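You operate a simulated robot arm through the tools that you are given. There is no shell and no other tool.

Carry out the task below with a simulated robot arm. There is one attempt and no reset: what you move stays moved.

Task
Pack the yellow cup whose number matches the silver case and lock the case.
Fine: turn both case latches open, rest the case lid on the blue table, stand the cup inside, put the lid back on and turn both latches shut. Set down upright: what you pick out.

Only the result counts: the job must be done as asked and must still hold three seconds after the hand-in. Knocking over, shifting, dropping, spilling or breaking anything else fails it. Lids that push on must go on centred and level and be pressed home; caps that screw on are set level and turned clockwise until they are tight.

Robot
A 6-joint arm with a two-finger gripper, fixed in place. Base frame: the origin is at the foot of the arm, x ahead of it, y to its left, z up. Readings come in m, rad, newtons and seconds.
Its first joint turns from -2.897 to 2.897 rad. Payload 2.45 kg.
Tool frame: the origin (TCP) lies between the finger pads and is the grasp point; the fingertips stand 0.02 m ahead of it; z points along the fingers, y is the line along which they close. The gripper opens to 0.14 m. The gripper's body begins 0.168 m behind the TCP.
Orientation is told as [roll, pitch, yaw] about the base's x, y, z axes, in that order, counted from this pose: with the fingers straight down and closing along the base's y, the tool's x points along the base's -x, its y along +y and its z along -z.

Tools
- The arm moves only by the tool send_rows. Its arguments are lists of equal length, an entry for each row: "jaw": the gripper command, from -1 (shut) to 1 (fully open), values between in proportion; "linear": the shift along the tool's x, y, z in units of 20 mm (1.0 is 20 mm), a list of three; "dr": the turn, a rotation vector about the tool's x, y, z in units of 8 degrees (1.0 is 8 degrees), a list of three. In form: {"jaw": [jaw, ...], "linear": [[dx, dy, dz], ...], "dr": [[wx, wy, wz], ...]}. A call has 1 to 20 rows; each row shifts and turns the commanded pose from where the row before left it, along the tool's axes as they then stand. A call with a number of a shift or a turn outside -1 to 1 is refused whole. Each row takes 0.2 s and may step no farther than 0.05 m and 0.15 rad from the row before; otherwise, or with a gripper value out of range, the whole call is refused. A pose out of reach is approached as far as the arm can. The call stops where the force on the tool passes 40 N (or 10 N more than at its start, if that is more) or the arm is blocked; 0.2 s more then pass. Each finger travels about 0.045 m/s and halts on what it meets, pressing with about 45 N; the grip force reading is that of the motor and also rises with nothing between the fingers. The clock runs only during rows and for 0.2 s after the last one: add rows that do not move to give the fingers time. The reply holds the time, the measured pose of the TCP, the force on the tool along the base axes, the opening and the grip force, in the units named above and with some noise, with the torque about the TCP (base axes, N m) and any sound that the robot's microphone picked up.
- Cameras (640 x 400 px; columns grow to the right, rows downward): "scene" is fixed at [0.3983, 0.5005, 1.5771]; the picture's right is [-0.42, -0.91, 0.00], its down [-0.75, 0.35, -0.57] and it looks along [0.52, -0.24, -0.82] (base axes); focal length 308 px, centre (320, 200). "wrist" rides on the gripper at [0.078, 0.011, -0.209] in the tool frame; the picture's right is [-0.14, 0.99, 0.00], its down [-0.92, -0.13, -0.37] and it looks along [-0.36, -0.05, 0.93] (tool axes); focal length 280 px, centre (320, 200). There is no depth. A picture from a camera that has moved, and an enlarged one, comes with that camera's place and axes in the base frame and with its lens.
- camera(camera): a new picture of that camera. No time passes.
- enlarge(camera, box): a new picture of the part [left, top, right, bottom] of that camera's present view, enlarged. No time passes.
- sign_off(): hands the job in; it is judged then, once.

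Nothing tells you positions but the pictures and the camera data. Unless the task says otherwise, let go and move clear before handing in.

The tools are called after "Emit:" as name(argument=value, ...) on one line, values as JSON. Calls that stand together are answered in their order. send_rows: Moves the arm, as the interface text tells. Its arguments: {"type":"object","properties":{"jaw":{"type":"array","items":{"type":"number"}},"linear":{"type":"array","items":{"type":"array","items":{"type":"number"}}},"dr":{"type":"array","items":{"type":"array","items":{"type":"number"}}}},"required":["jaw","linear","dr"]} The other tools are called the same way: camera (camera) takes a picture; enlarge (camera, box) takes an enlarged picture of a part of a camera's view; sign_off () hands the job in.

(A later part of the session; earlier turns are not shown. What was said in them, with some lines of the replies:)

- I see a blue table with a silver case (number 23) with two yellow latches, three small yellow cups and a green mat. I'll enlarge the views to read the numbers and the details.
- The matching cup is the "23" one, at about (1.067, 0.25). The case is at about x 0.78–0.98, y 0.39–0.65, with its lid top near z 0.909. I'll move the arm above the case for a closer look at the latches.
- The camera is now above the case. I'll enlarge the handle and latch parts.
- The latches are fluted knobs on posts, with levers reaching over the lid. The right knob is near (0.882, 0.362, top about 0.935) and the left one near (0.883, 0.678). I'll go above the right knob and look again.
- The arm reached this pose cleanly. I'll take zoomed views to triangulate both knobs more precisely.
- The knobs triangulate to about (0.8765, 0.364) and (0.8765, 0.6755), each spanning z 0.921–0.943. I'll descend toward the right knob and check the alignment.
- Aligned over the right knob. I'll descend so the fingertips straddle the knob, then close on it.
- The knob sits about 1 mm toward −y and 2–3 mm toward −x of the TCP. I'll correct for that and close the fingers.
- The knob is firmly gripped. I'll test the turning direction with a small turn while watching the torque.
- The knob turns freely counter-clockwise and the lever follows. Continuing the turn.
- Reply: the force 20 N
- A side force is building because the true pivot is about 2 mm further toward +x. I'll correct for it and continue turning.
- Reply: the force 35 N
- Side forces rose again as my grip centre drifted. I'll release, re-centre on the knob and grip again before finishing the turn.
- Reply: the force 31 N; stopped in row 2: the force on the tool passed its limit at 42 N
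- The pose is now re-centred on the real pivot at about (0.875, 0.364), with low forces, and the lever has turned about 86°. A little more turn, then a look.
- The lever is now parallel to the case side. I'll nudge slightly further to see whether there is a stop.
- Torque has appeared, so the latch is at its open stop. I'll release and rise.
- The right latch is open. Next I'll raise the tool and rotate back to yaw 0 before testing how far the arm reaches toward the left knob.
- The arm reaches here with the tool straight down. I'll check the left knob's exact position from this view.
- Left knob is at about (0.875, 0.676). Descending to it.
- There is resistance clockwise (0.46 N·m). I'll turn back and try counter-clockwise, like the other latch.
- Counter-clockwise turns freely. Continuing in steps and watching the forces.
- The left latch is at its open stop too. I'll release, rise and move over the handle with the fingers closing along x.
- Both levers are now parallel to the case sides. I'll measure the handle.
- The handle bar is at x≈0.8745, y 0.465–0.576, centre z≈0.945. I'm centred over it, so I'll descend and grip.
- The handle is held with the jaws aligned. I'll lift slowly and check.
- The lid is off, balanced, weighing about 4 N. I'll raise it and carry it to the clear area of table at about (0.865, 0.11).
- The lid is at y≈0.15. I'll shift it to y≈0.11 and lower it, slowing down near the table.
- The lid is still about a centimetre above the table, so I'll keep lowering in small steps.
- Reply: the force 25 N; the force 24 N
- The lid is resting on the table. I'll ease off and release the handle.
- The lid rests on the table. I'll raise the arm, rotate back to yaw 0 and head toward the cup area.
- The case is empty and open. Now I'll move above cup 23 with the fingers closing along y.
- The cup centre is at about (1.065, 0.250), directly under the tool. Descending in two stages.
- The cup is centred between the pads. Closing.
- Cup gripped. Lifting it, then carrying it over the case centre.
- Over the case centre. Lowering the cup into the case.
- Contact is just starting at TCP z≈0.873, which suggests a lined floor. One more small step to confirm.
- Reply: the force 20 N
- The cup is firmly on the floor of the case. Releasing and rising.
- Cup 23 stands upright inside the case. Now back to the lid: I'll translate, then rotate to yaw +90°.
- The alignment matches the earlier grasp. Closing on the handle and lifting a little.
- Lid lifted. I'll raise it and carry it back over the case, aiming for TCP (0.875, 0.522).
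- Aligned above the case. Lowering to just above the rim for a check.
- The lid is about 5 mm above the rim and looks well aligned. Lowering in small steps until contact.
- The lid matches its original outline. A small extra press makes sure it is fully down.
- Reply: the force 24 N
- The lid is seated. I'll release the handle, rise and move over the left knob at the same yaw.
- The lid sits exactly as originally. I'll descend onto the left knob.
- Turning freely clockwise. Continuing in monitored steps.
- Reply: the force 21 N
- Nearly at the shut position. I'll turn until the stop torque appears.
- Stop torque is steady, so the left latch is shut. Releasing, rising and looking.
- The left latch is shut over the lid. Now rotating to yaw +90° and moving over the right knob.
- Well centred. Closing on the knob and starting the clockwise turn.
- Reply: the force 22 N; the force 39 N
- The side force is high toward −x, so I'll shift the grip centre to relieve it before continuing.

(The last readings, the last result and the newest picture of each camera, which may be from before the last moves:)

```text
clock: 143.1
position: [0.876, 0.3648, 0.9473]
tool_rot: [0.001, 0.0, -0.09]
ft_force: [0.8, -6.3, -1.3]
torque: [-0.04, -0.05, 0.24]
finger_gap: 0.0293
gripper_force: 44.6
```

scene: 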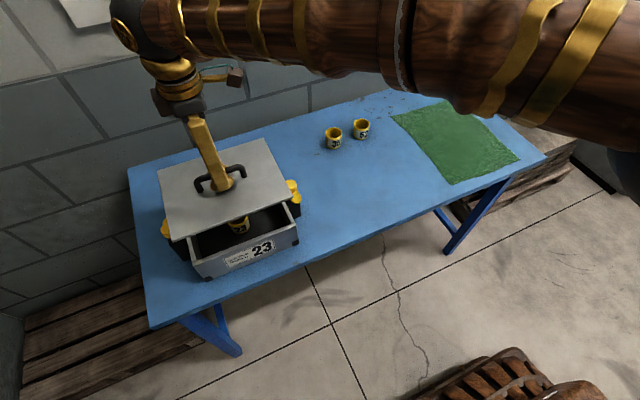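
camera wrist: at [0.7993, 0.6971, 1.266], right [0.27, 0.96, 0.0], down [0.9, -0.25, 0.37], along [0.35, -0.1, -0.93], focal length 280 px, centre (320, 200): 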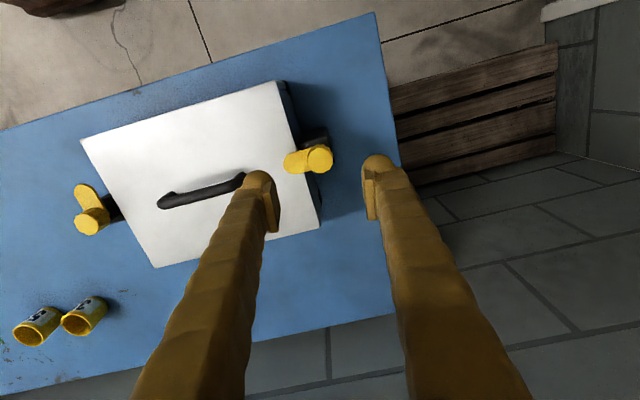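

The stop torque is reached on the right latch too. Releasing and rising clear.

Emit:
send_rows(jaw=[-0.3, -0.3, -0.3, 0, 0, 0, 0, 0, 0, 0, 0, 0], linear=[[0, 0, 0], [0, 0, 0], [0, 0, 0], [0, 0, -0.5], [0, 0, -1], [0, 0, -1], [0, 0, -1], [0, 0, -1], [0, 0, -1], [0, 0, -1], [0, 0, -1], [0, 0, -1]], dr=[[0, 0, 0], [0, 0, 0], [0, 0, 0], [0, 0, 0], [0, 0, 0], [0, 0, 0], [0, 0, 0], [0, 0, 0], [0, 0, 0], [0, 0, 0], [0, 0, 0], [0, 0, 0]])

Emit:
send_rows(jaw=[0, 0, 0, 0, 0, 0, 0, 0, 0, 0], linear=[[0.5, -1, -0.5], [0.5, -1, -0.5], [0.5, -1, -0.5], [0.5, -1, -0.5], [0.5, -1, -0.5], [0.5, -1, -0.5], [0.5, -1, -0.5], [0.5, -1, -0.5], [0.5, -1, -0.5], [0, 0, 0]], dr=[[0, 0, 0], [0, 0, 0], [0, 0, 0], [0, 0, 0], [0, 0, 0], [0, 0, 0], [0, 0, 0], [0, 0, 0], [0, 0, 0], [0, 0, 0]])

Emit:
camera(camera="scene")

Emit:
enlarge(camera="scene", box=[140, 155, 320, 290])

Emit:
camera(camera="wrist")

```text
clock: 145.7
position: [0.8752, 0.3642, 1.1178]
tool_rot: [0.0, 0.002, -0.09]
ft_force: [-0.7, 0.2, -0.2]
torque: [0.02, -0.02, 0.01]
finger_gap: 0.0698
gripper_force: 0.1
```

```text
clock: 147.9
position: [0.7689, 0.1925, 1.2071]
tool_rot: [-0.001, 0.001, -0.092]
ft_force: [-0.1, -0.5, 0.1]
torque: [0.03, 0.03, 0.04]
finger_gap: 0.0699
gripper_force: 0.0
```

```text
taken
```

scene: 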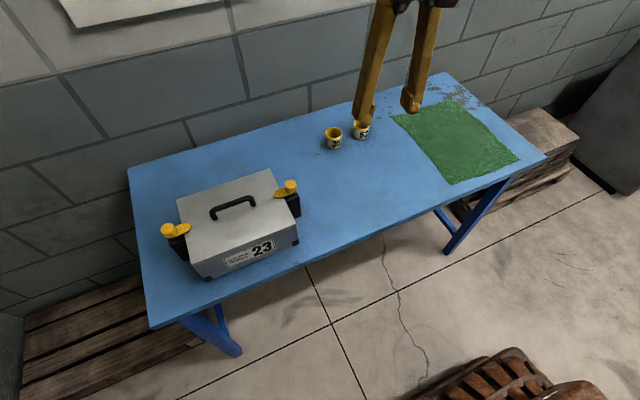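

```text
2.96 times, centred on (230, 222) of scene
camera zoom: at [0.3983, 0.5005, 1.5771], right [-0.42, -0.91, 0.0], down [-0.75, 0.35, -0.57], along [0.52, -0.24, -0.82], focal length 914 px, centre (587, 133)
```

zoom: 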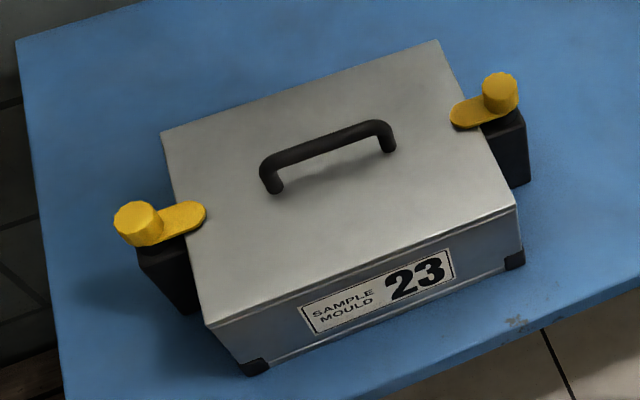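

```text
taken
camera wrist: at [0.6928, 0.2101, 1.4152], right [0.23, 0.97, 0.0], down [0.91, -0.21, 0.37], along [0.36, -0.08, -0.93], focal length 280 px, centre (320, 200)
```

wrist: 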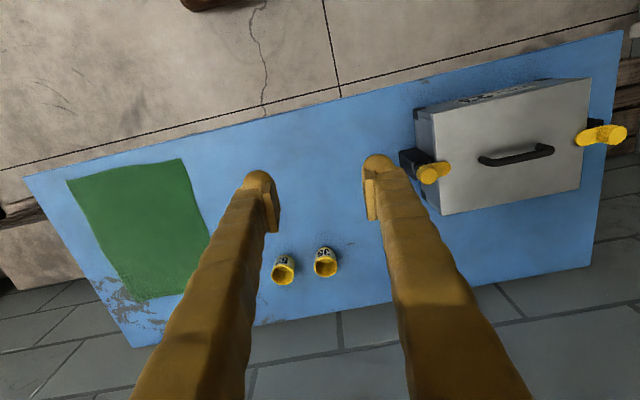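

The case looks as it did at the start: the lid is seated and both levers are shut over it. Cup 23 is inside, the other two cups look undisturbed, and the arm is clear, so I'm handing in.

Emit:
sign_off()

```text
The job is handed in.
```

I packed cup 23 in the silver case, put the lid back on and turned both latches shut. I then handed the job in; the result hasn't come back yet.

- **Cup:** it stood upright near the middle of the case before the lid went on. I can't see inside the closed case, so that is the last view I have of it.
- **Lid:** I rested it on the blue table while packing. It now lines up with its original position in the scene picture.
- **Latches:** both turned clockwise until they met firm resistance, and both levers lie over the lid as they did at the start.
- **Everything else:** cups 35 and 52 look undisturbed, and the arm is clear of the table.
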